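You operate a simulated robot arm through the tools that you are given. There is no shell and no other tool.

You are at the controls of a simulated robot arm. One attempt, no reset.

## Task
Finish the wear plate: tighten its LAST screw, then grease the black strip.
Fine: 6 N m driver to the click, back in the orange holder; grease from the open pot; grey brush back where it stood. Set down upright: orange driver, grey brush. A coat counts when it lies all over at full strength: go over it till it gets no stronger.

The check looks at the end state, three seconds after you hand in, the way a careful person would. Anything else that was tipped, shoved, dropped, spilled or broken makes it a failure.

## Robot
A 6-joint arm with a two-finger parallel gripper, fixed in place. Base frame: the origin is on the floor under the middle of its stand, x ahead of it, y to its left, z up; the work surface is at about z = 0.86. Units: m, rad, N and s.
With the tool pointing down near the work surface it reaches from about 0.26 to 0.68 m from the base axis. Its first joint turns from -1.152 to 1.152 rad. Payload 2.9 kg.
The TCP is the grasp point between the finger pads, 0.03 m short of the fingertips. In the tool frame z runs along the fingers and y along their closing line. Largest opening 0.11 m; finger width 0.02, thickness 0.01; the body of the gripper, 0.048 by 0.112 m, starts 0.055 m behind the TCP.
Orientation is told as [roll, pitch, yaw] about the base's x, y, z axes, in that order, counted from this pose: with the fingers straight down and closing along the base's y, the tool's x points along the base's -x, its y along +y and its z along -z.

## Interface
- The arm moves only by the tool play_rows. Its argument "increments" is a list of rows, each a list of 7 numbers: the turn, a rotation vector about the tool's x, y, z in rad, then the shift along the tool's x, y, z in m, then the closure, from 0 (fully open) to 1 (shut). In form: [[rx, ry, rz, x, y, z, fingers], ...]. A call has 1 to 20 rows; each row shifts and turns the commanded pose from where the row before left it, along the tool's axes as they then stand. Rows are played at 5 a second. More than 0.05 m and 0.15 rad between two rows, or a gripper value outside its range, and nothing of the call is played. A pose out of reach is approached as far as the arm can. The call stops where the force on the tool passes 40 N (or 10 N more than at its start, if that is more) or the arm is blocked; 0.2 s more then pass. Each finger travels about 0.108 m/s and halts on what it meets, pressing with about 45 N; the grip force reading is that of the motor and also rises with nothing between the fingers. The clock runs only during rows and for 0.2 s after the last one: add rows that do not move to give the fingers time. The reply holds the time, the measured pose of the TCP, the force on the tool along the base axes, the opening and the grip force, in the units named above and with some noise, with the torque about the TCP (base axes, N m) and any sound that the robot's microphone picked up.
- Cameras (640 x 400 px; columns grow to the right, rows downward): "scene" is fixed at [0.0784, 0.4208, 1.3955]; the picture's right is [-0.84, -0.55, 0.00], its down [-0.26, 0.40, -0.88] and it looks along [0.48, -0.73, -0.48] (base axes); focal length 235 px, centre (320, 200). "wrist" rides on the gripper at [0.072, 0.017, -0.103] in the tool frame; the picture's right is [-0.23, 0.97, 0.00], its down [-0.76, -0.18, -0.62] and it looks along [-0.61, -0.14, 0.78] (tool axes); focal length 222 px, centre (320, 200). There is no depth. A picture from a camera that has moved, and an enlarged one, comes with that camera's place and axes in the base frame and with its lens. The place of the scene camera against the robot may be out by one fixed shift of up to 0.012 m in any direction.
- capture(camera): a new picture of that camera. No time passes.
- zoom(camera, box): a new picture of the part [left, top, right, bottom] of that camera's present view, enlarged. No time passes.
- job_done(): hands the job in; it is judged then, once.

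Nothing tells you positions but the pictures and the camera data. Unless the task says otherwise, let go and move clear before handing in.

The tools are called by a JSON object that holds its "op" and its "data". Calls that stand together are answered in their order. play_rows: Moves the arm, as the interface text tells. Its arguments: {"type":"object","properties":{"increments":{"type":"array","items":{"type":"array","items":{"type":"number"}}}},"required":["increments"]} The other tools are called the same way: capture (camera) takes a picture; zoom (camera, box) takes an enlarged picture of a part of a camera's view; job_done () hands the job in.

At the start:

```text
time_s: 0.0
tcp_pos: [0.3828, 0.0617, 1.2835]
ee_rot: [0.002, 0.0, 0.001]
wrist_force: [-0.1, 0.4, -0.3]
wrist_torque: [-0.03, 0.0, -0.02]
gripper_width: 0.1098
grasp_force: 0.0
```

scene: 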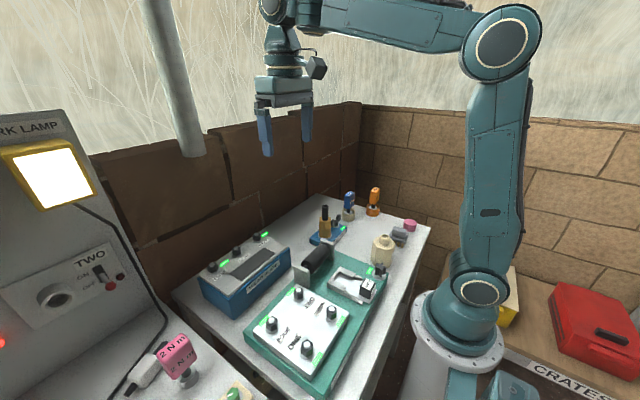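
wrist: 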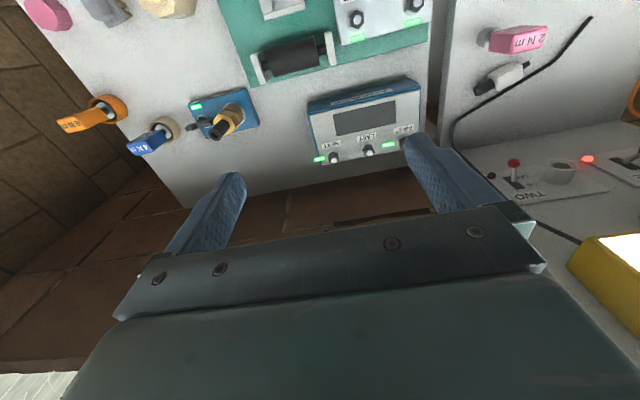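

I see a bench with a green fixture carrying a white plate with screws, a blue controller, coloured drivers (orange, blue, pink) and some pots. I'll zoom in on the pictures to identify things before moving.

{"op": "zoom", "data": {"camera": "scene", "box": [230, 240, 400, 390]}}

{"op": "zoom", "data": {"camera": "scene", "box": [300, 170, 440, 290]}}

{"op": "zoom", "data": {"camera": "scene", "box": [100, 300, 280, 400]}}

{"op": "zoom", "data": {"camera": "wrist", "box": [0, 0, 280, 170]}}

{"op": "zoom", "data": {"camera": "wrist", "box": [220, 0, 560, 180]}}

{"op": "zoom", "data": {"camera": "scene", "box": [170, 220, 310, 320]}}

```text
2.67 times, centred on (315, 315) of scene
camera zoom: at [0.0784, 0.4208, 1.3955], right [-0.84, -0.55, 0.0], down [-0.26, 0.4, -0.88], along [0.48, -0.73, -0.48], focal length 626 px, centre (333, -107)
```

zoom: 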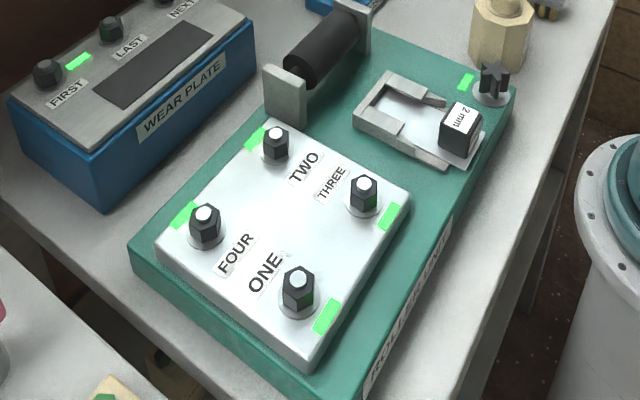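

```text
3.33 times, centred on (370, 230) of scene
camera zoom: at [0.0784, 0.4208, 1.3955], right [-0.84, -0.55, 0.0], down [-0.26, 0.4, -0.88], along [0.48, -0.73, -0.48], focal length 783 px, centre (153, 100)
```

zoom: 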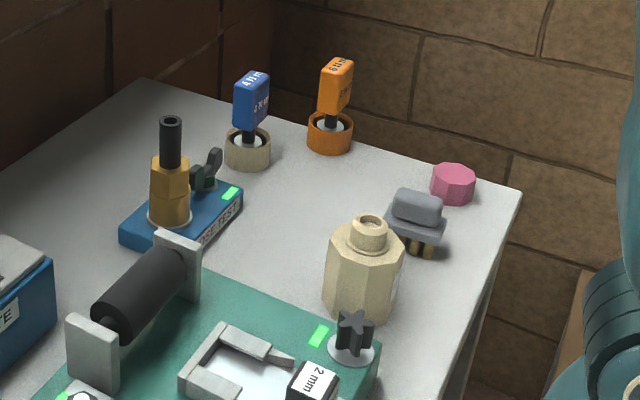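

```text
3.56 times, centred on (190, 350) of scene
camera zoom: at [0.0784, 0.4208, 1.3955], right [-0.84, -0.55, 0.0], down [-0.26, 0.4, -0.88], along [0.48, -0.73, -0.48], focal length 835 px, centre (782, -333)
```

zoom: 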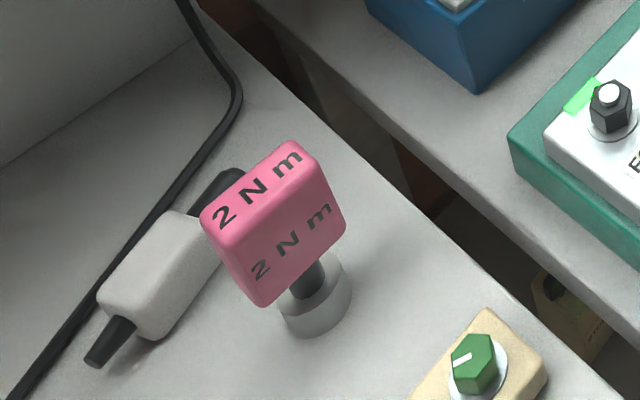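

```text
2.29 times, centred on (140, 85) of wrist
camera zoom: at [0.3104, 0.079, 1.3866], right [0.23, 0.97, 0.0], down [0.76, -0.18, 0.62], along [0.61, -0.14, -0.78], focal length 508 px, centre (731, 463)
```

zoom: 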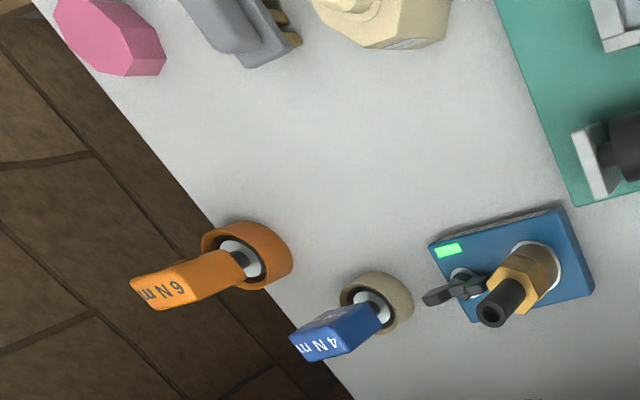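

```text
1.88 times, centred on (390, 90) of wrist
camera zoom: at [0.3104, 0.079, 1.3866], right [0.23, 0.97, 0.0], down [0.76, -0.18, 0.62], along [0.61, -0.14, -0.78], focal length 418 px, centre (188, 407)
```

zoom: 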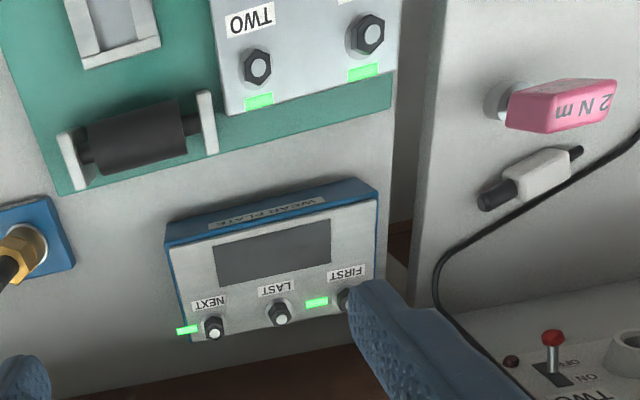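

```text
4.00 times, centred on (240, 270) of scene
camera zoom: at [0.0784, 0.4208, 1.3955], right [-0.84, -0.55, 0.0], down [-0.26, 0.4, -0.88], along [0.48, -0.73, -0.48], focal length 940 px, centre (640, -80)
```

zoom: 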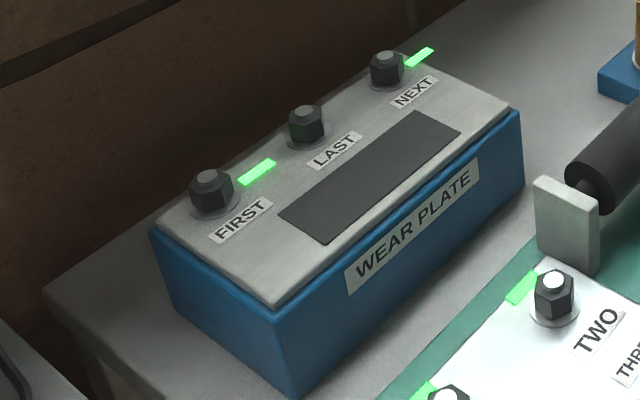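

The FIRST and NEXT screws carry green marks, while LAST (roughly x 0.54, y 0.13, z 0.96) has none. The orange 6 N m driver stands in its holder near (0.35, -0.40). I don't see the brush or the grease pot yet, so I'll move the hand to the left and look over the left bench.

{"op": "play_rows", "data": {"increments": [[0, 0, 0, 0.02, 0.04, 0, 0], [0, 0, 0, 0.02, 0.04, 0, 0], [0, 0, 0, 0.02, 0.04, 0, 0], [0, 0, 0, 0.02, 0.04, 0, 0], [0, 0, 0, 0, 0.04, 0, 0], [0, 0, 0, 0, 0, 0, 0]]}}

{"op": "capture", "data": {"camera": "wrist"}}

{"op": "capture", "data": {"camera": "scene"}}

```text
time_s: 1.4
tcp_pos: [0.3033, 0.2608, 1.2833]
ee_rot: [-0.001, -0.001, 0.002]
wrist_force: [0.1, -0.1, 0.3]
wrist_torque: [0.0, 0.01, -0.06]
gripper_width: 0.1098
grasp_force: 0.1
```

```text
taken
camera wrist: at [0.2309, 0.2789, 1.386], right [0.23, 0.97, 0.0], down [0.76, -0.18, 0.62], along [0.61, -0.14, -0.78], focal length 222 px, centre (320, 200)
```

wrist: 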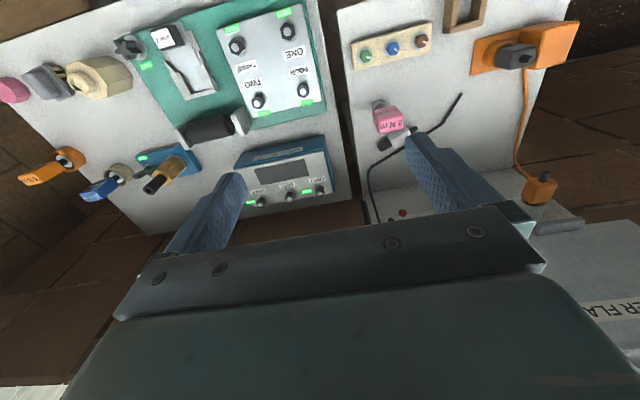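

```text
taken
```

scene: 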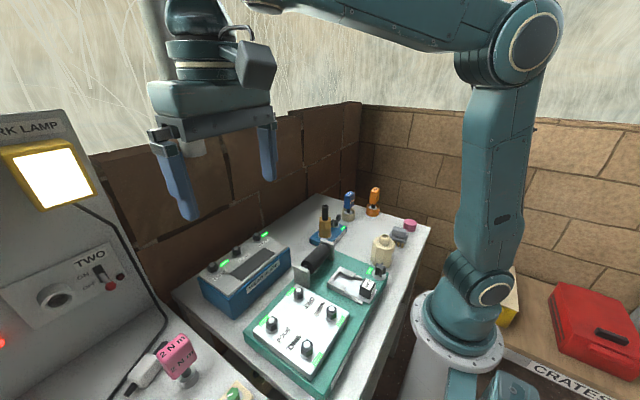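

The left bench shows a block with three coloured knobs, a wooden frame and an orange corded thing, but no brush or pot yet. I'll zoom in and look further left.

{"op": "zoom", "data": {"camera": "wrist", "box": [330, 0, 600, 170]}}

{"op": "zoom", "data": {"camera": "wrist", "box": [0, 30, 200, 210]}}

{"op": "play_rows", "data": {"increments": [[0, 0, 0.14, 0.02, 0.03, 0, 0], [0, 0, 0.14, 0.02, 0.03, 0, 0], [0, 0, 0.14, 0.0, 0.03, 0, 0], [0, 0, 0.14, 0, 0.0, 0, 0], [0, 0, 0, 0, 0, 0, 0]]}}

{"op": "capture", "data": {"camera": "wrist"}}

```text
2.35 times, centred on (465, 85) of wrist
camera zoom: at [0.2309, 0.2789, 1.386], right [0.23, 0.97, 0.0], down [0.76, -0.18, 0.62], along [0.61, -0.14, -0.78], focal length 523 px, centre (-21, 471)
```

zoom: 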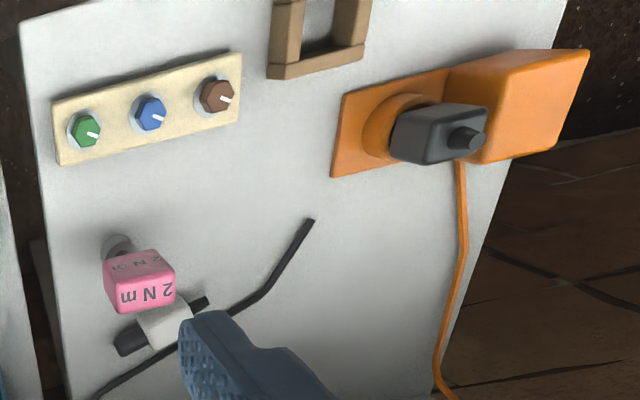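

```text
2.22 times, centred on (100, 120) of wrist
camera zoom: at [0.2309, 0.2789, 1.386], right [0.23, 0.97, 0.0], down [0.76, -0.18, 0.62], along [0.61, -0.14, -0.78], focal length 494 px, centre (809, 378)
```

zoom: 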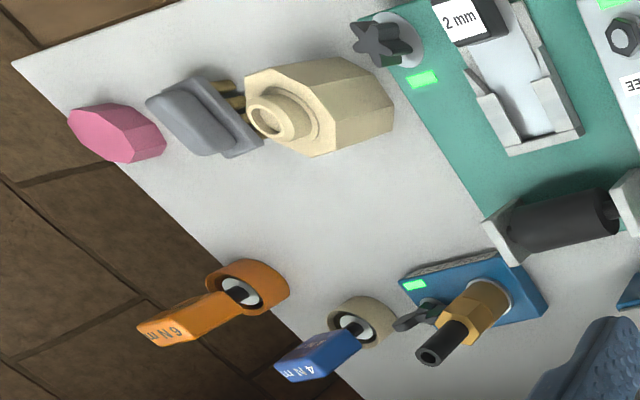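

```text
time_s: 2.6
tcp_pos: [0.2742, 0.3519, 1.2833]
ee_rot: [-0.001, -0.001, -0.562]
wrist_force: [0.4, 0.9, -0.4]
wrist_torque: [0.01, 0.03, -0.02]
gripper_width: 0.11
grasp_force: 0.1
```

```text
taken
camera wrist: at [0.2235, 0.4063, 1.3867], right [0.71, 0.7, 0.0], down [0.55, -0.56, 0.62], along [0.44, -0.44, -0.78], focal length 222 px, centre (320, 200)
```

wrist: 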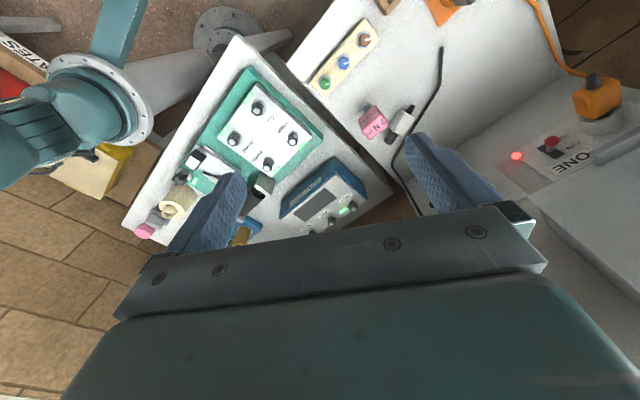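

I turned the wrong way, and from here the brush still isn't visible. I'll turn the other way and look at the far left.

{"op": "play_rows", "data": {"increments": [[0, 0, -0.14, 0, 0, 0, 0], [0, 0, -0.14, 0, 0, 0, 0], [0, 0, -0.14, 0.0, 0, 0, 0], [0, 0, -0.14, 0, 0.0, 0, 0], [0, 0, -0.14, 0, 0, 0, 0], [0, 0, -0.14, 0, 0, 0, 0], [0, 0, -0.14, 0.0, 0, 0, 0], [0, 0, -0.14, 0, 0.0, 0, 0], [0, 0, 0, 0, 0, 0, 0]]}}

{"op": "capture", "data": {"camera": "wrist"}}

```text
time_s: 4.6
tcp_pos: [0.2758, 0.3531, 1.2819]
ee_rot: [-0.001, 0.001, 0.56]
wrist_force: [-0.7, -1.0, 0.3]
wrist_torque: [-0.02, 0.01, -0.03]
gripper_width: 0.1099
grasp_force: 0.1
```

```text
taken
camera wrist: at [0.2058, 0.3293, 1.3863], right [-0.33, 0.95, 0.0], down [0.74, 0.26, 0.62], along [0.59, 0.2, -0.78], focal length 222 px, centre (320, 200)
```

wrist: 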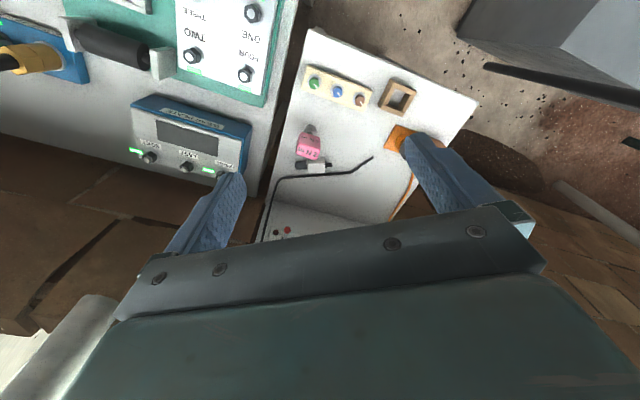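

Nothing that looks like a brush on the left bench. The grey object with brass parts beside the cream pot may be the brush, so I'll bring the camera over the right bench and look close.

{"op": "play_rows", "data": {"increments": [[0, 0, 0.14, 0, 0, 0, 0], [0, 0, 0.14, 0, 0, 0, 0], [0, 0, 0.14, 0, 0, 0, 0], [0, 0, 0.14, 0, 0, 0, 0], [0, 0, 0, 0, -0.045, 0, 0], [0, 0, 0, 0, -0.045, 0, 0], [0, 0, 0, 0, -0.045, 0, 0], [0, 0, 0, 0, -0.045, 0, 0], [0, 0, 0, 0, -0.045, 0, 0], [0, 0, 0, 0, -0.045, 0, 0], [0, 0, 0, 0, -0.045, 0, 0], [0, 0, 0, 0, -0.045, 0, 0], [0, 0, 0, 0, -0.045, 0, 0], [0, 0, 0.145, 0, 0, 0.0, 0], [0, 0, 0.145, 0, 0, 0.0, 0], [0, 0, 0.145, 0, 0, 0.0, 0], [0, 0, 0.145, 0, 0, 0.0, 0], [0, 0, 0.145, 0, 0, 0.0, 0], [0, 0, 0.145, 0, 0, 0.0, 0], [0, 0, 0, 0, 0, 0, 0]]}}

{"op": "capture", "data": {"camera": "wrist"}}

{"op": "capture", "data": {"camera": "scene"}}

```text
time_s: 8.8
tcp_pos: [0.2755, -0.0517, 1.284]
ee_rot: [0.0, -0.003, -0.873]
wrist_force: [-1.3, -0.1, 0.2]
wrist_torque: [-0.03, -0.02, -0.01]
gripper_width: 0.1099
grasp_force: 0.1
```

```text
taken
camera wrist: at [0.2421, 0.015, 1.3867], right [0.89, 0.45, 0.0], down [0.35, -0.7, 0.62], along [0.28, -0.56, -0.78], focal length 222 px, centre (320, 200)
```

wrist: 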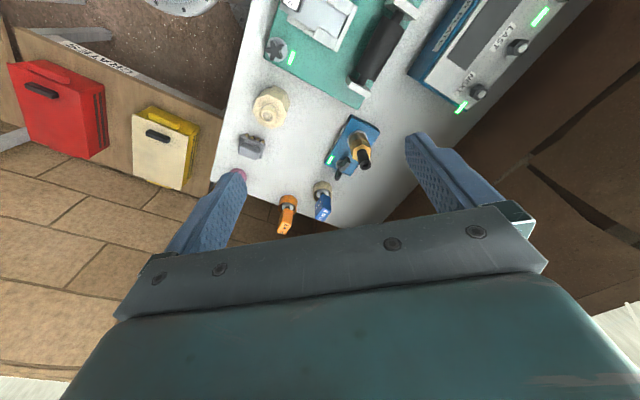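

```text
taken
```

scene: 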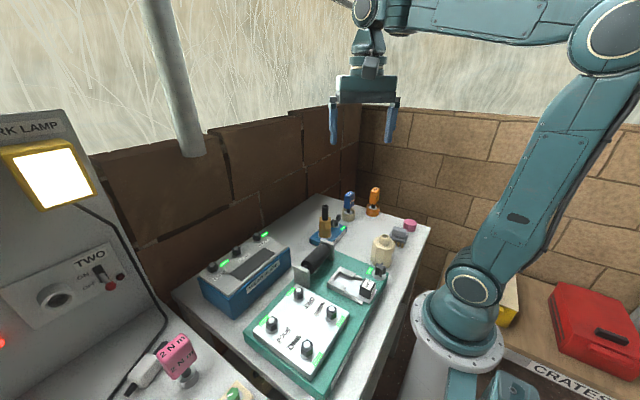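

{"op": "zoom", "data": {"camera": "wrist", "box": [220, 80, 320, 180]}}

{"op": "zoom", "data": {"camera": "wrist", "box": [250, 100, 400, 240]}}

{"op": "zoom", "data": {"camera": "scene", "box": [360, 210, 440, 270]}}

{"op": "zoom", "data": {"camera": "wrist", "box": [0, 20, 220, 200]}}

```text
4.00 times, centred on (270, 130) of wrist
camera zoom: at [0.2421, 0.015, 1.3867], right [0.89, 0.45, 0.0], down [0.35, -0.7, 0.62], along [0.28, -0.56, -0.78], focal length 888 px, centre (520, 480)
```

zoom: 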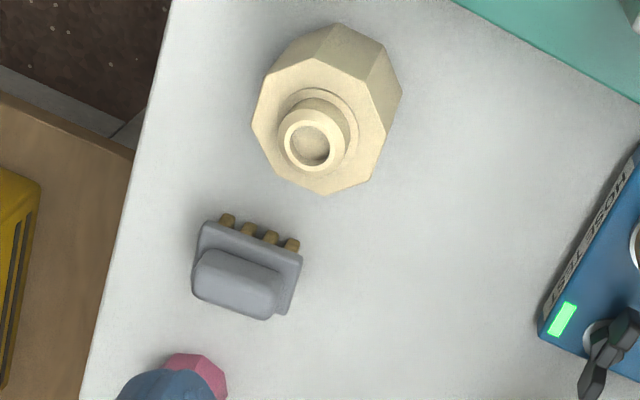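

```text
2.86 times, centred on (325, 170) of wrist
camera zoom: at [0.2421, 0.015, 1.3867], right [0.89, 0.45, 0.0], down [0.35, -0.7, 0.62], along [0.28, -0.56, -0.78], focal length 635 px, centre (306, 286)
```

zoom: 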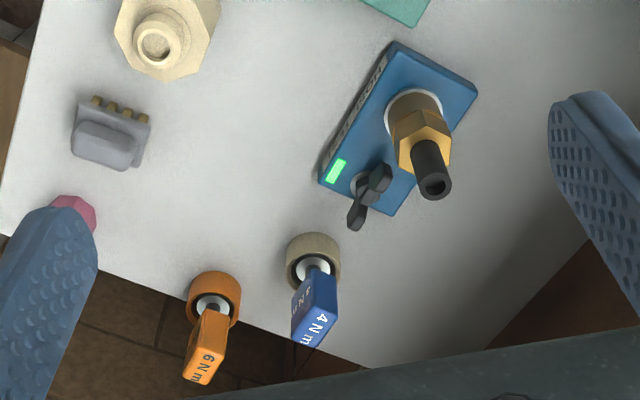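

```text
6.67 times, centred on (400, 240) of scene
camera zoom: at [0.0784, 0.4208, 1.3955], right [-0.84, -0.55, 0.0], down [-0.26, 0.4, -0.88], along [0.48, -0.73, -0.48], focal length 1566 px, centre (-213, -67)
```

zoom: 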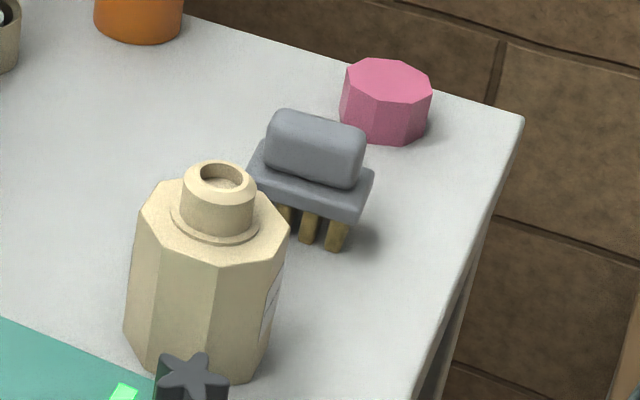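

```text
2.22 times, centred on (110, 110) of wrist
camera zoom: at [0.2421, 0.015, 1.3867], right [0.89, 0.45, 0.0], down [0.35, -0.7, 0.62], along [0.28, -0.56, -0.78], focal length 494 px, centre (787, 400)
```

zoom: 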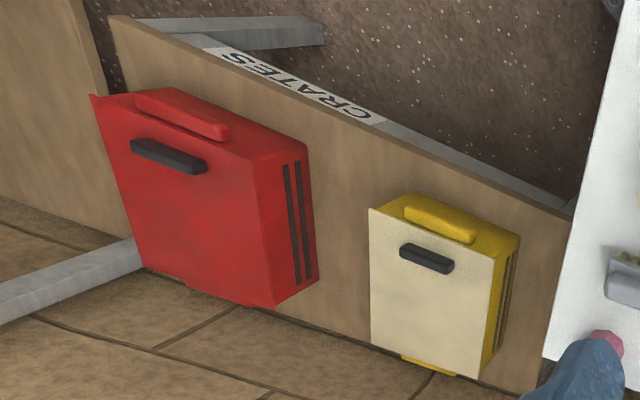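

The grey thing is a brush standing on its brass tufts, next to a cream jar and a pink octagonal cap or pot. I'll go lower for a closer look at the jar opening, brush and drivers.

{"op": "play_rows", "data": {"increments": [[0, 0, 0, 0, 0, 0.04, 0], [0, 0, 0, 0, 0, 0.04, 0], [0, 0, 0, 0, 0, 0.04, 0], [0, 0, 0, 0, 0, 0.04, 0], [0, 0, 0, 0, 0, 0, 0]]}}

{"op": "capture", "data": {"camera": "wrist"}}

{"op": "zoom", "data": {"camera": "wrist", "box": [180, 60, 380, 200]}}

```text
time_s: 10.0
tcp_pos: [0.2754, -0.0516, 1.1223]
ee_rot: [-0.001, 0.0, -0.871]
wrist_force: [0.5, -0.7, 0.2]
wrist_torque: [-0.01, 0.02, -0.03]
gripper_width: 0.1098
grasp_force: 0.1
```

```text
taken
camera wrist: at [0.2417, 0.0158, 1.2256], right [0.89, 0.45, 0.0], down [0.35, -0.7, 0.62], along [0.28, -0.56, -0.78], focal length 222 px, centre (320, 200)
```

wrist: 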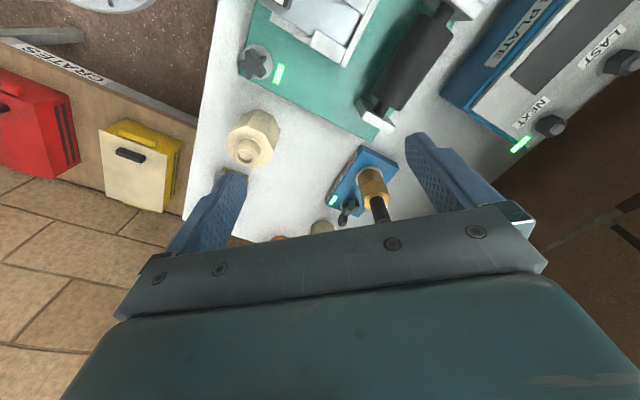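

```text
2.86 times, centred on (280, 130) of wrist
camera zoom: at [0.2417, 0.0158, 1.2256], right [0.89, 0.45, 0.0], down [0.35, -0.7, 0.62], along [0.28, -0.56, -0.78], focal length 635 px, centre (434, 400)
```

zoom: 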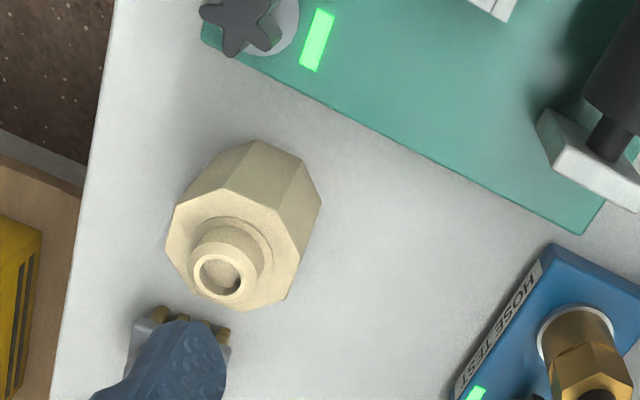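

The cream jar has a neck with a recess; I need to see the pink object and brush clear of the finger. I'll shift toward them and look again.

{"op": "play_rows", "data": {"increments": [[0, 0, 0, -0.016, -0.02, 0, 0], [0, 0, 0, -0.016, -0.02, 0, 0], [0, 0, 0, -0.016, -0.02, 0, 0], [0, 0, 0, -0.016, -0.02, 0, 0], [0, 0, 0.14, 0, 0, 0, 0], [0, 0, 0.14, 0, 0, 0, 0], [0, 0, 0, 0, 0, 0, 0]]}}

{"op": "capture", "data": {"camera": "wrist"}}

{"op": "zoom", "data": {"camera": "wrist", "box": [200, 80, 360, 200]}}

```text
time_s: 11.6
tcp_pos: [0.255, -0.1533, 1.1231]
ee_rot: [-0.001, -0.002, -1.153]
wrist_force: [0.5, -0.1, -0.2]
wrist_torque: [-0.02, 0.01, 0.0]
gripper_width: 0.11
grasp_force: 0.1
```

```text
taken
camera wrist: at [0.2415, -0.0789, 1.2263], right [0.98, 0.19, 0.0], down [0.15, -0.77, 0.62], along [0.12, -0.61, -0.78], focal length 222 px, centre (320, 200)
```

wrist: 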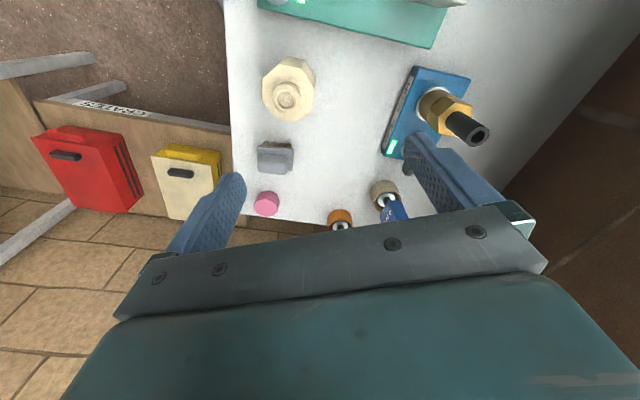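

```text
3.33 times, centred on (280, 140) of wrist
camera zoom: at [0.2415, -0.0789, 1.2263], right [0.98, 0.19, 0.0], down [0.15, -0.77, 0.62], along [0.12, -0.61, -0.78], focal length 740 px, centre (453, 400)
```

zoom: 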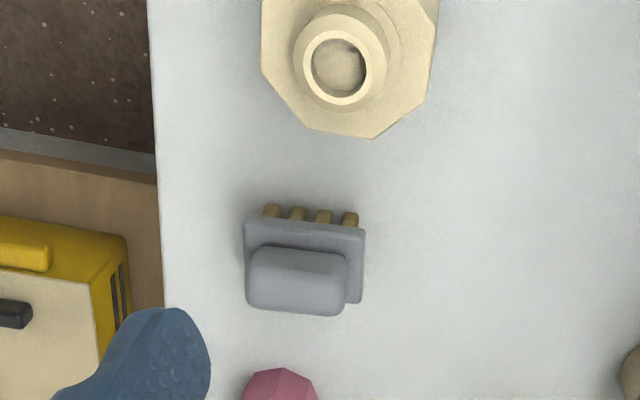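

Inside the neck of the cream jar I see a darker fill, which could be grease. I'll check its label from the scene camera and look closely at the pink thing.

{"op": "zoom", "data": {"camera": "scene", "box": [366, 225, 406, 285]}}

{"op": "zoom", "data": {"camera": "wrist", "box": [250, 40, 330, 120]}}

{"op": "zoom", "data": {"camera": "wrist", "box": [240, 130, 420, 240]}}

{"op": "zoom", "data": {"camera": "wrist", "box": [240, 130, 310, 220]}}

```text
6.67 times, centred on (386, 255) of scene
camera zoom: at [0.0784, 0.4208, 1.3955], right [-0.84, -0.55, 0.0], down [-0.26, 0.4, -0.88], along [0.48, -0.73, -0.48], focal length 1566 px, centre (-120, -167)
```

zoom: 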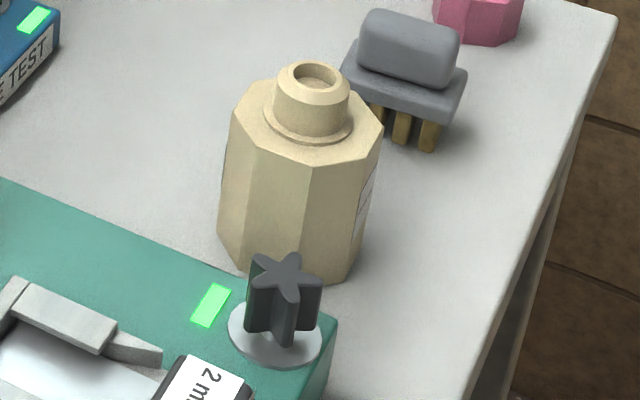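

```text
5.00 times, centred on (290, 80) of wrist
camera zoom: at [0.2415, -0.0789, 1.2263], right [0.98, 0.19, 0.0], down [0.15, -0.77, 0.62], along [0.12, -0.61, -0.78], focal length 1111 px, centre (470, 800)
```

zoom: 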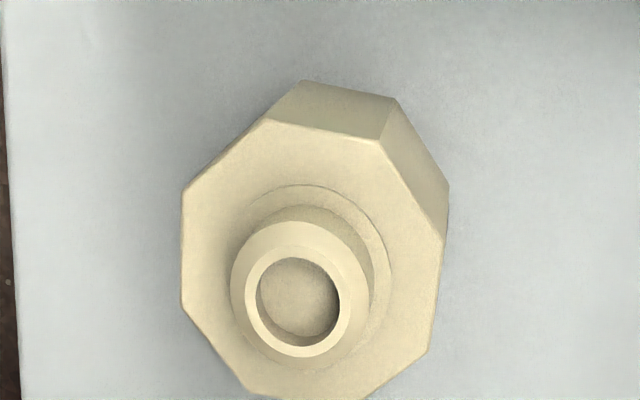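

```text
3.56 times, centred on (330, 185) of wrist
camera zoom: at [0.2415, -0.0789, 1.2263], right [0.98, 0.19, 0.0], down [0.15, -0.77, 0.62], along [0.12, -0.61, -0.78], focal length 790 px, centre (284, 253)
```

zoom: 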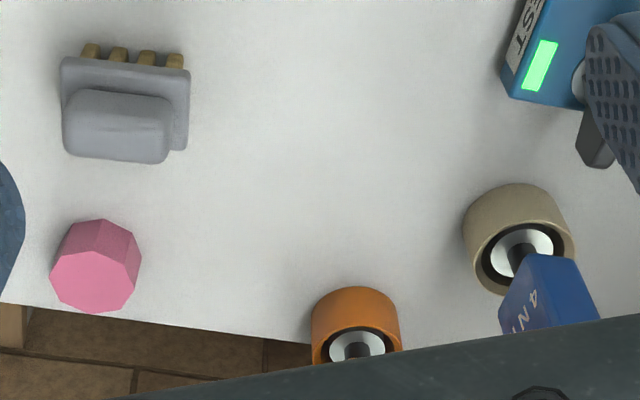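

```text
4.44 times, centred on (275, 175) of wrist
camera zoom: at [0.2415, -0.0789, 1.2263], right [0.98, 0.19, 0.0], down [0.15, -0.77, 0.62], along [0.12, -0.61, -0.78], focal length 987 px, centre (520, 311)
```

zoom: 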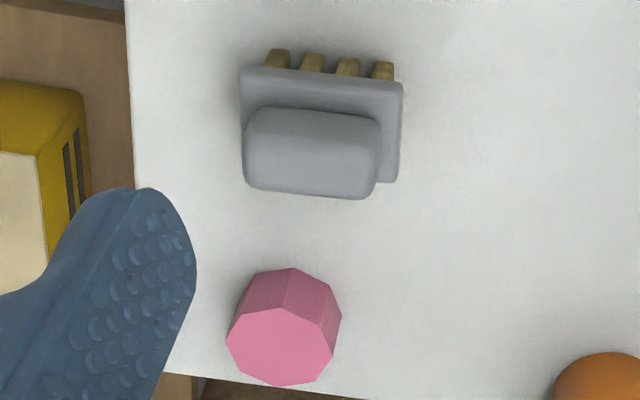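

The pot neck is only about 0.02 m wide inside, smaller than the brush, so I'm not convinced it's the grease pot. I'll check the wooden open box on the left bench before deciding.

{"op": "play_rows", "data": {"increments": [[0, 0, -0.145, 0, 0, -0.03, 0], [0, 0, -0.145, 0, 0, -0.03, 0], [0, 0, -0.145, 0, 0, -0.03, 0], [0, 0, -0.145, 0, 0, -0.03, 0], [0, 0, -0.145, 0, 0, -0.03, 0], [0, 0, -0.145, 0, 0, 0, 0], [0, 0, -0.145, 0, 0, 0, 0], [0, 0, -0.138, 0, 0, 0, 0], [0, 0, 0, 0, 0.045, 0, 0], [0, 0, 0, 0, 0.045, 0, 0], [0, 0, 0, 0, 0.045, 0, 0], [0, 0, 0, 0, 0.045, 0, 0], [0, 0, 0, 0, 0.045, 0, 0], [0, 0, 0, 0, 0.045, 0, 0], [0, 0, 0, 0, 0.045, 0, 0], [0, 0, 0, 0, 0.045, 0, 0], [0, 0, 0, 0, 0.045, 0, 0], [0, 0, 0, 0, 0.045, 0, 0], [0, 0, 0, 0, 0.045, 0, 0], [0, 0, 0, 0, 0, 0, 0]]}}

{"op": "capture", "data": {"camera": "wrist"}}

{"op": "zoom", "data": {"camera": "wrist", "box": [300, 0, 560, 160]}}

```text
time_s: 15.8
tcp_pos: [0.2546, 0.3423, 1.2709]
ee_rot: [0.002, -0.001, 0.005]
wrist_force: [0.4, -0.4, 0.4]
wrist_torque: [-0.01, 0.0, 0.04]
gripper_width: 0.11
grasp_force: 0.0
```

```text
taken
camera wrist: at [0.1824, 0.3609, 1.375], right [0.22, 0.97, 0.0], down [0.76, -0.18, 0.62], along [0.61, -0.14, -0.78], focal length 222 px, centre (320, 200)
```

wrist: 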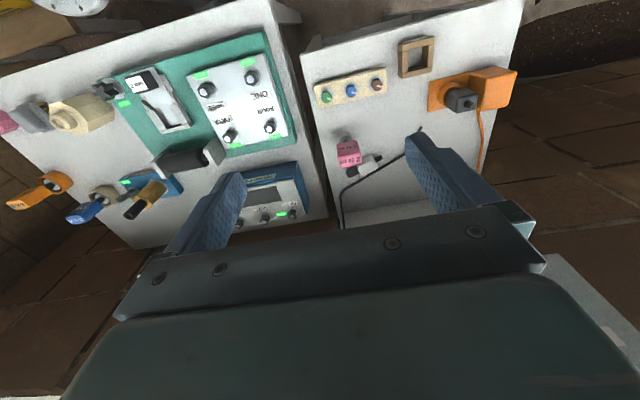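

```text
2.46 times, centred on (430, 80) of wrist
camera zoom: at [0.1824, 0.3609, 1.375], right [0.22, 0.97, 0.0], down [0.76, -0.18, 0.62], along [0.61, -0.14, -0.78], focal length 547 px, centre (49, 495)
```

zoom: 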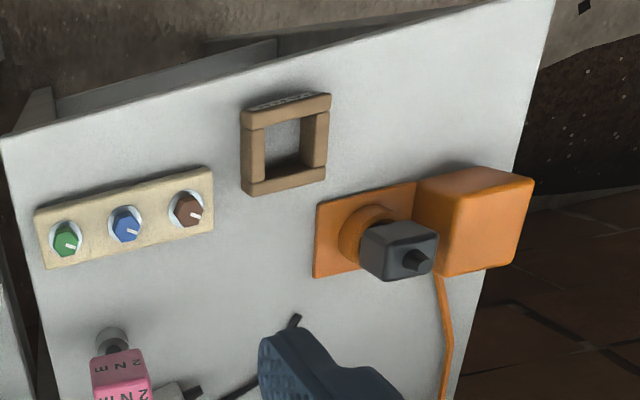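

{"op": "zoom", "data": {"camera": "wrist", "box": [390, 25, 450, 85]}}

{"op": "zoom", "data": {"camera": "wrist", "box": [0, 70, 200, 240]}}

{"op": "zoom", "data": {"camera": "wrist", "box": [40, 80, 130, 150]}}

{"op": "zoom", "data": {"camera": "wrist", "box": [180, 40, 310, 150]}}

```text
6.67 times, centred on (420, 55) of wrist
camera zoom: at [0.1824, 0.3609, 1.375], right [0.22, 0.97, 0.0], down [0.76, -0.18, 0.62], along [0.61, -0.14, -0.78], focal length 1481 px, centre (-347, 1167)
```

zoom: 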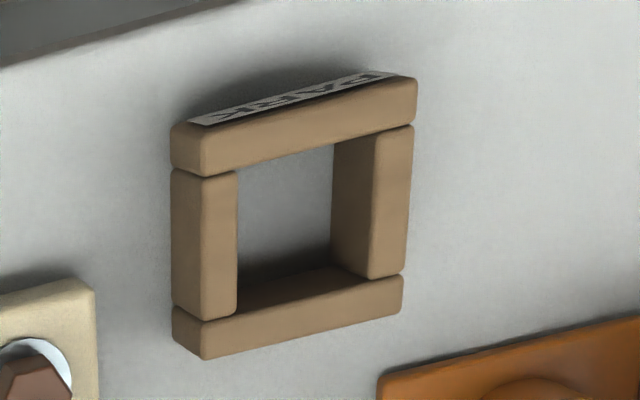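

```text
2.35 times, centred on (100, 155) of wrist
camera zoom: at [0.1824, 0.3609, 1.375], right [0.22, 0.97, 0.0], down [0.76, -0.18, 0.62], along [0.61, -0.14, -0.78], focal length 523 px, centre (838, 306)
```

zoom: 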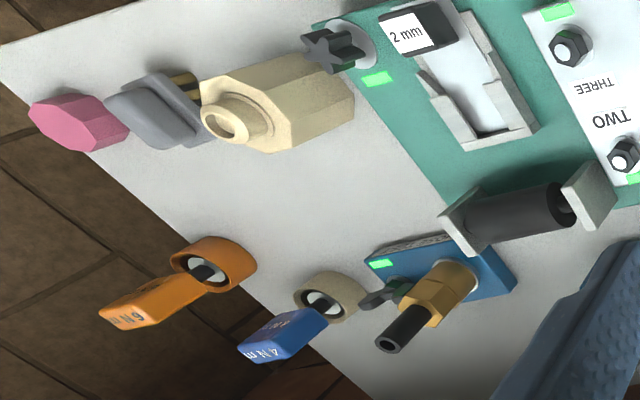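

```text
5.71 times, centred on (85, 115) of wrist
camera zoom: at [0.1824, 0.3609, 1.375], right [0.22, 0.97, 0.0], down [0.76, -0.18, 0.62], along [0.61, -0.14, -0.78], focal length 1269 px, centre (1663, 686)
```

zoom: 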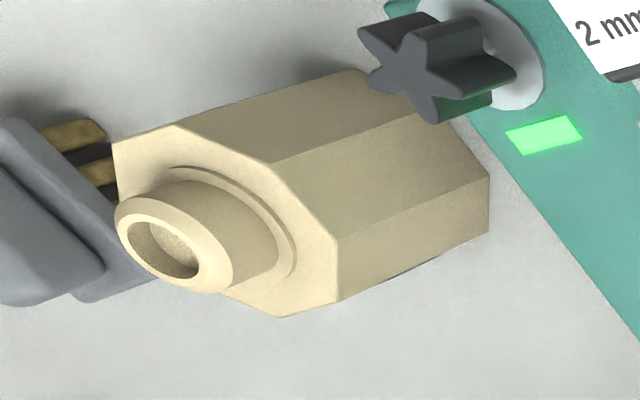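

```text
3.64 times, centred on (245, 95) of wrist
camera zoom: at [0.1824, 0.3609, 1.375], right [0.22, 0.97, 0.0], down [0.76, -0.18, 0.62], along [0.61, -0.14, -0.78], focal length 808 px, centre (593, 582)
```

zoom: 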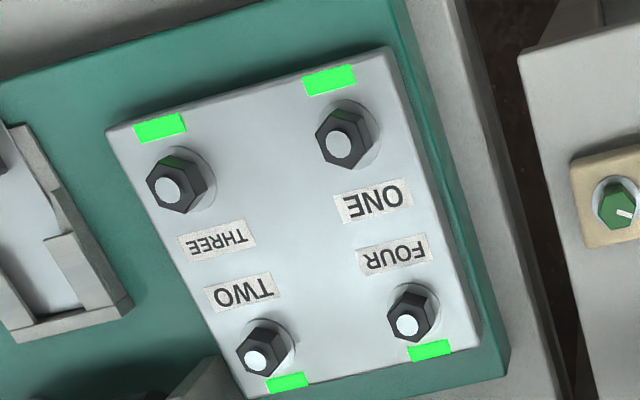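

The wooden frame is labelled PARK, and there's no other pot, so the cream jar with its open neck is the open pot unless its label says otherwise. I'll zoom hard on the label and brush with the scene camera.

{"op": "zoom", "data": {"camera": "scene", "box": [384, 248, 400, 264]}}

{"op": "zoom", "data": {"camera": "scene", "box": [386, 220, 414, 248]}}

{"op": "zoom", "data": {"camera": "scene", "box": [335, 185, 385, 225]}}

{"op": "zoom", "data": {"camera": "scene", "box": [195, 225, 275, 285]}}

```text
16.00 times, centred on (392, 256) of scene
camera zoom: at [0.0784, 0.4208, 1.3955], right [-0.84, -0.55, 0.0], down [-0.26, 0.4, -0.88], along [0.48, -0.73, -0.48], focal length 3759 px, centre (-832, -696)
```

zoom: 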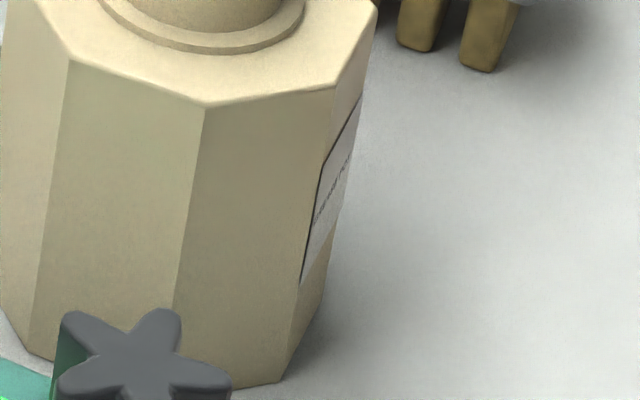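

```text
14.29 times, centred on (400, 234) of scene
camera zoom: at [0.0784, 0.4208, 1.3955], right [-0.84, -0.55, 0.0], down [-0.26, 0.4, -0.88], along [0.48, -0.73, -0.48], focal length 3356 px, centre (-823, -286)
```

zoom: 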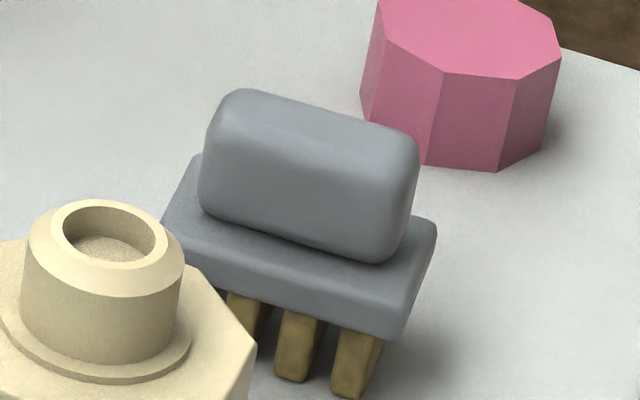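

```text
10.00 times, centred on (360, 205) of scene
camera zoom: at [0.0784, 0.4208, 1.3955], right [-0.84, -0.55, 0.0], down [-0.26, 0.4, -0.88], along [0.48, -0.73, -0.48], focal length 2349 px, centre (-80, 150)
```

zoom: 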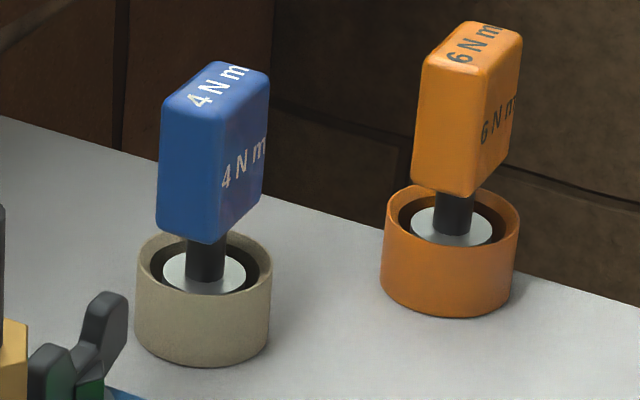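

```text
6.67 times, centred on (235, 255) of scene
camera zoom: at [0.0784, 0.4208, 1.3955], right [-0.84, -0.55, 0.0], down [-0.26, 0.4, -0.88], along [0.48, -0.73, -0.48], focal length 1566 px, centre (887, -167)
```

zoom: 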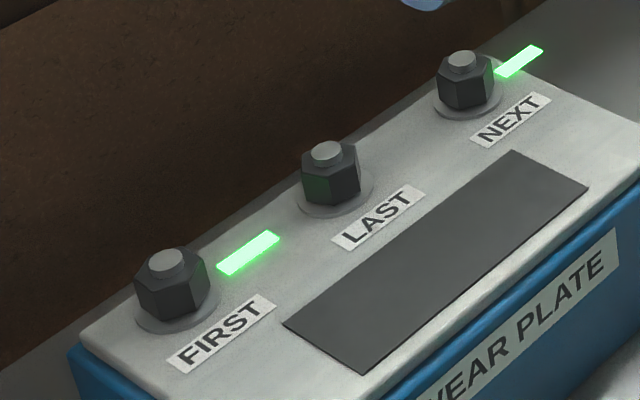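

The pot's interior is filled near the rim, and the LAST screw is the only one of three without a green mark. I'll go above the orange driver to fix its position and handle orientation.

{"op": "play_rows", "data": {"increments": [[0, 0, 0, -0.006, -0.0465, 0, 0], [0, 0, 0, -0.006, -0.0465, 0, 0], [0, 0, 0, -0.006, -0.0465, 0, 0], [0, 0, 0, -0.006, -0.0465, 0, 0], [0, 0, 0, -0.006, -0.0465, 0, 0], [0, 0, 0, -0.006, -0.0465, 0, 0], [0, 0, 0, -0.006, -0.0465, 0, 0], [0, 0, 0, -0.006, -0.0465, 0, 0], [0, 0, 0, -0.006, -0.0465, 0, 0], [0, 0, 0, -0.006, -0.0465, 0, 0], [0, 0, 0, -0.006, -0.0465, 0, 0], [0, 0, 0, -0.006, -0.0465, 0, 0], [0, 0, 0, -0.006, -0.0465, 0, 0], [0, 0, 0, -0.006, -0.0465, 0, 0], [0, 0, 0, -0.006, -0.0465, 0, 0], [0, 0, 0, -0.006, -0.0465, 0, 0], [0, 0, 0, 0, 0, 0.03, 0], [0, 0, 0, 0, 0, 0.03, 0], [0, 0, 0, 0, 0, 0, 0]]}}

{"op": "capture", "data": {"camera": "wrist"}}

{"op": "zoom", "data": {"camera": "wrist", "box": [240, 40, 440, 180]}}

{"op": "capture", "data": {"camera": "scene"}}

```text
time_s: 19.8
tcp_pos: [0.3522, -0.4012, 1.2124]
ee_rot: [0.0, -0.001, 0.003]
wrist_force: [-1.0, 0.5, 0.1]
wrist_torque: [0.01, -0.01, -0.01]
gripper_width: 0.1102
grasp_force: 0.1
```

```text
taken
camera wrist: at [0.2801, -0.3836, 1.3167], right [0.22, 0.97, 0.0], down [0.76, -0.18, 0.62], along [0.61, -0.14, -0.78], focal length 222 px, centre (320, 200)
```

wrist: 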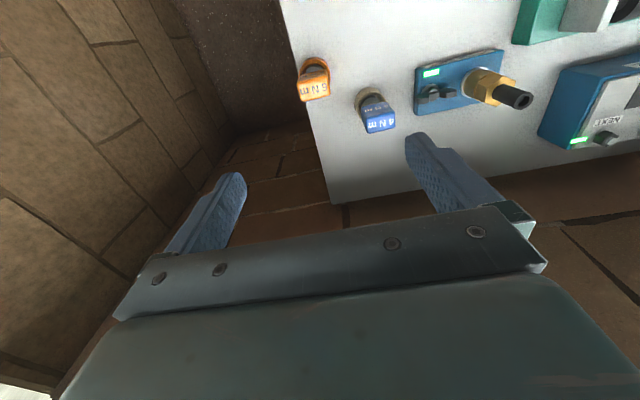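

```text
2.86 times, centred on (340, 110) of wrist
camera zoom: at [0.2801, -0.3836, 1.3167], right [0.22, 0.97, 0.0], down [0.76, -0.18, 0.62], along [0.61, -0.14, -0.78], focal length 635 px, centre (263, 457)
```

zoom: 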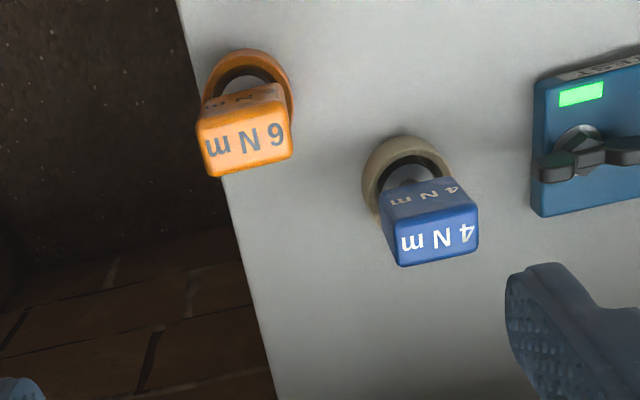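

```text
taken
```

scene: 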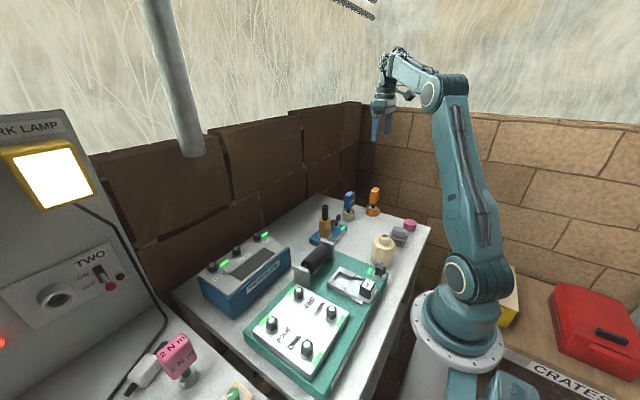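

The orange handle top is centred near (0.350, -0.408, 0.979), about 0.044 long in y and 0.023 thick in x, so at the present yaw the fingers will close on its ends. I'll line up and go down to just above it, then check.

{"op": "play_rows", "data": {"increments": [[0, 0, 0, 0.002, -0.007, 0.03, 0], [0, 0, 0, 0, 0, 0.04, 0], [0, 0, 0, 0, 0, 0.04, 0], [0, 0, 0, 0, 0, 0.04, 0], [0, 0, 0, 0, 0, 0.03, 0], [0, 0, 0, 0, 0, 0, 0]]}}

{"op": "capture", "data": {"camera": "wrist"}}

{"op": "zoom", "data": {"camera": "scene", "box": [330, 150, 420, 230]}}

```text
time_s: 21.2
tcp_pos: [0.35, -0.4089, 1.0335]
ee_rot: [0.0, -0.001, 0.001]
wrist_force: [0.0, -0.1, -0.2]
wrist_torque: [0.0, -0.01, 0.01]
gripper_width: 0.1101
grasp_force: 0.0
```

```text
taken
camera wrist: at [0.2772, -0.3913, 1.1361], right [0.22, 0.97, 0.0], down [0.76, -0.18, 0.62], along [0.61, -0.14, -0.78], focal length 222 px, centre (320, 200)
```

wrist: 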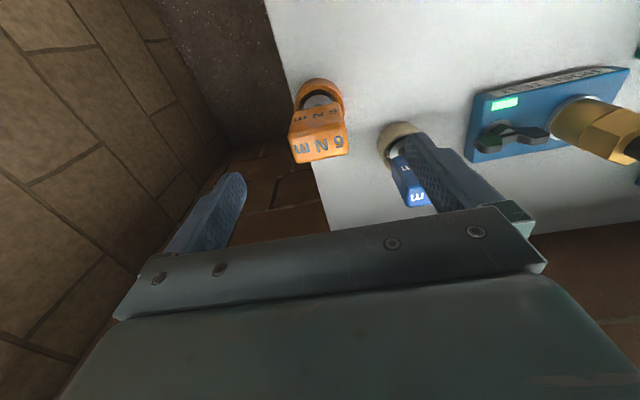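

```text
5.00 times, centred on (375, 190) of scene
camera zoom: at [0.0784, 0.4208, 1.3955], right [-0.84, -0.55, 0.0], down [-0.26, 0.4, -0.88], along [0.48, -0.73, -0.48], focal length 1175 px, centre (45, 250)
```

zoom: 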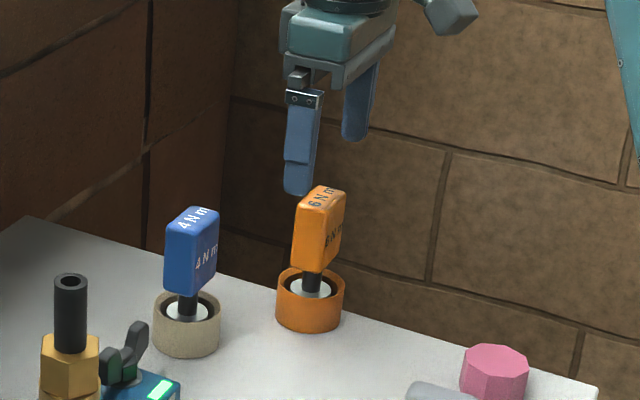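

The top is where I computed it, centred between the fingers. I'll lower to TCP z ≈ 0.955 and close on the handle.

{"op": "play_rows", "data": {"increments": [[0, 0, 0, 0, 0, 0.03, 0], [0, 0, 0, 0, 0, 0.03, 0], [0, 0, 0, 0, 0, 0.018, 0], [0, 0, 0, 0, 0, 0, 0]]}}

{"op": "zoom", "data": {"camera": "scene", "box": [330, 150, 420, 230]}}

{"op": "capture", "data": {"camera": "wrist"}}

```text
time_s: 22.2
tcp_pos: [0.3514, -0.4091, 0.9553]
ee_rot: [0.0, -0.001, 0.004]
wrist_force: [1.0, -0.1, 0.2]
wrist_torque: [-0.02, 0.0, -0.04]
gripper_width: 0.11
grasp_force: 0.1
```

```text
5.00 times, centred on (375, 190) of scene
camera zoom: at [0.0784, 0.4208, 1.3955], right [-0.84, -0.55, 0.0], down [-0.26, 0.4, -0.88], along [0.48, -0.73, -0.48], focal length 1175 px, centre (45, 250)
```

zoom: 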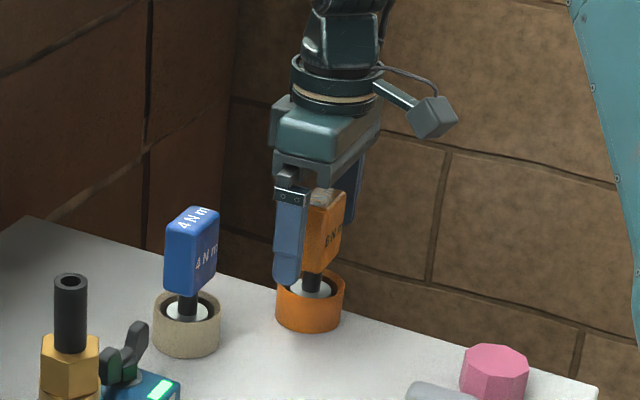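

```text
taken
camera wrist: at [0.2779, -0.3913, 1.0578], right [0.22, 0.97, 0.0], down [0.76, -0.18, 0.62], along [0.61, -0.14, -0.78], focal length 222 px, centre (320, 200)
```

wrist: 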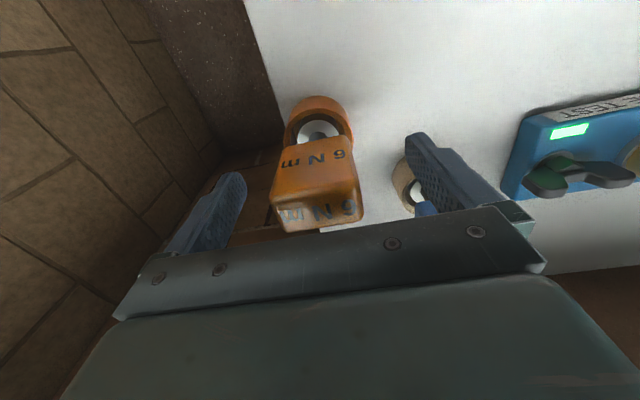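

The fingers straddle the handle with both tips above the holder rim. Closing now.

{"op": "play_rows", "data": {"increments": [[0, 0, 0, 0, 0, 0, 0.5], [0, 0, 0, 0, 0, 0, 1], [0, 0, 0, 0, 0, 0, 1], [0, 0, 0, 0, 0, 0, 1], [0, 0, 0, 0, 0, 0, 1]]}}

{"op": "zoom", "data": {"camera": "scene", "box": [330, 150, 420, 230]}}

{"op": "capture", "data": {"camera": "wrist"}}

```text
time_s: 23.4
tcp_pos: [0.3513, -0.4103, 0.9548]
ee_rot: [-0.001, 0.0, 0.002]
wrist_force: [-0.6, -0.8, 0.6]
wrist_torque: [-0.06, -0.01, 0.01]
gripper_width: 0.0456
grasp_force: 45.1
```

```text
5.00 times, centred on (375, 190) of scene
camera zoom: at [0.0784, 0.4208, 1.3955], right [-0.84, -0.55, 0.0], down [-0.26, 0.4, -0.88], along [0.48, -0.73, -0.48], focal length 1175 px, centre (45, 250)
```

zoom: 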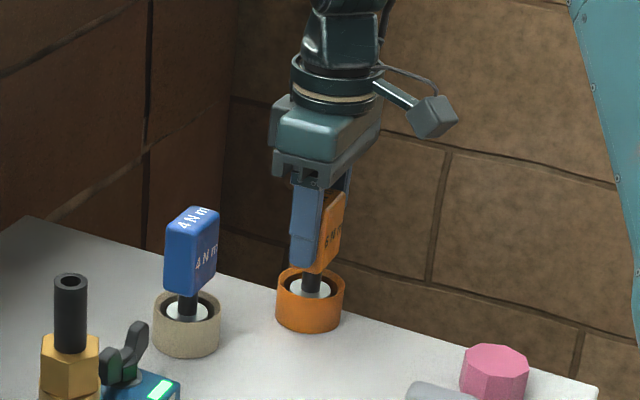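

```text
taken
camera wrist: at [0.2779, -0.3914, 1.0582], right [0.22, 0.97, 0.0], down [0.76, -0.18, 0.62], along [0.61, -0.14, -0.78], focal length 222 px, centre (320, 200)
```

wrist: 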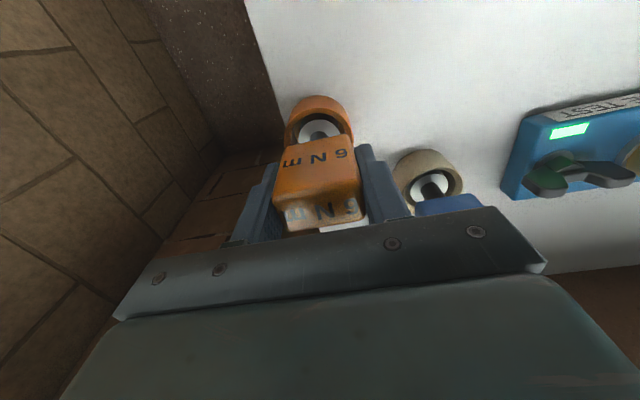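

Gripped at 0.0456 m. I'll lift straight up slowly and look at the driver's lower end.

{"op": "play_rows", "data": {"increments": [[0, 0, 0, 0, 0, -0.01, 1], [0, 0, 0, 0, 0, -0.02, 1], [0, 0, 0, 0, 0, -0.03, 1], [0, 0, 0, 0, 0, -0.04, 1], [0, 0, 0, 0, 0, -0.04, 1], [0, 0, 0, 0, 0, -0.04, 1], [0, 0, 0, 0, 0, 0, 1]]}}

{"op": "zoom", "data": {"camera": "scene", "box": [320, 100, 430, 220]}}

{"op": "capture", "data": {"camera": "wrist"}}

```text
time_s: 25.0
tcp_pos: [0.3485, -0.4086, 1.1363]
ee_rot: [0.0, 0.0, 0.004]
wrist_force: [0.0, -0.3, -2.2]
wrist_torque: [-0.03, 0.0, 0.01]
gripper_width: 0.0456
grasp_force: 45.0
```

```text
3.33 times, centred on (375, 160) of scene
camera zoom: at [0.0784, 0.4208, 1.3956], right [-0.84, -0.55, 0.0], down [-0.26, 0.4, -0.88], along [0.48, -0.73, -0.48], focal length 783 px, centre (137, 333)
```

zoom: 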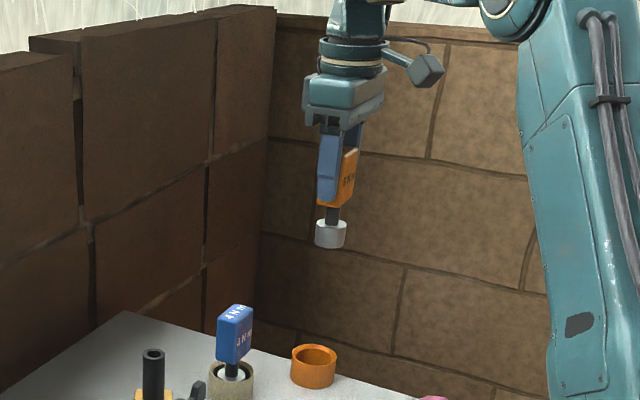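

```text
taken
camera wrist: at [0.2769, -0.3913, 1.2397], right [0.22, 0.97, 0.0], down [0.76, -0.18, 0.62], along [0.61, -0.14, -0.78], focal length 222 px, centre (320, 200)
```

wrist: 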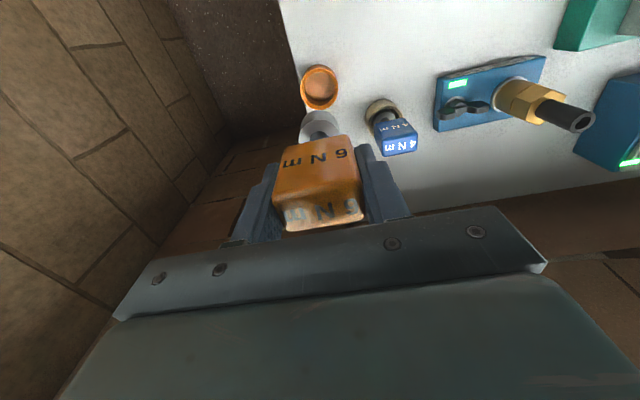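

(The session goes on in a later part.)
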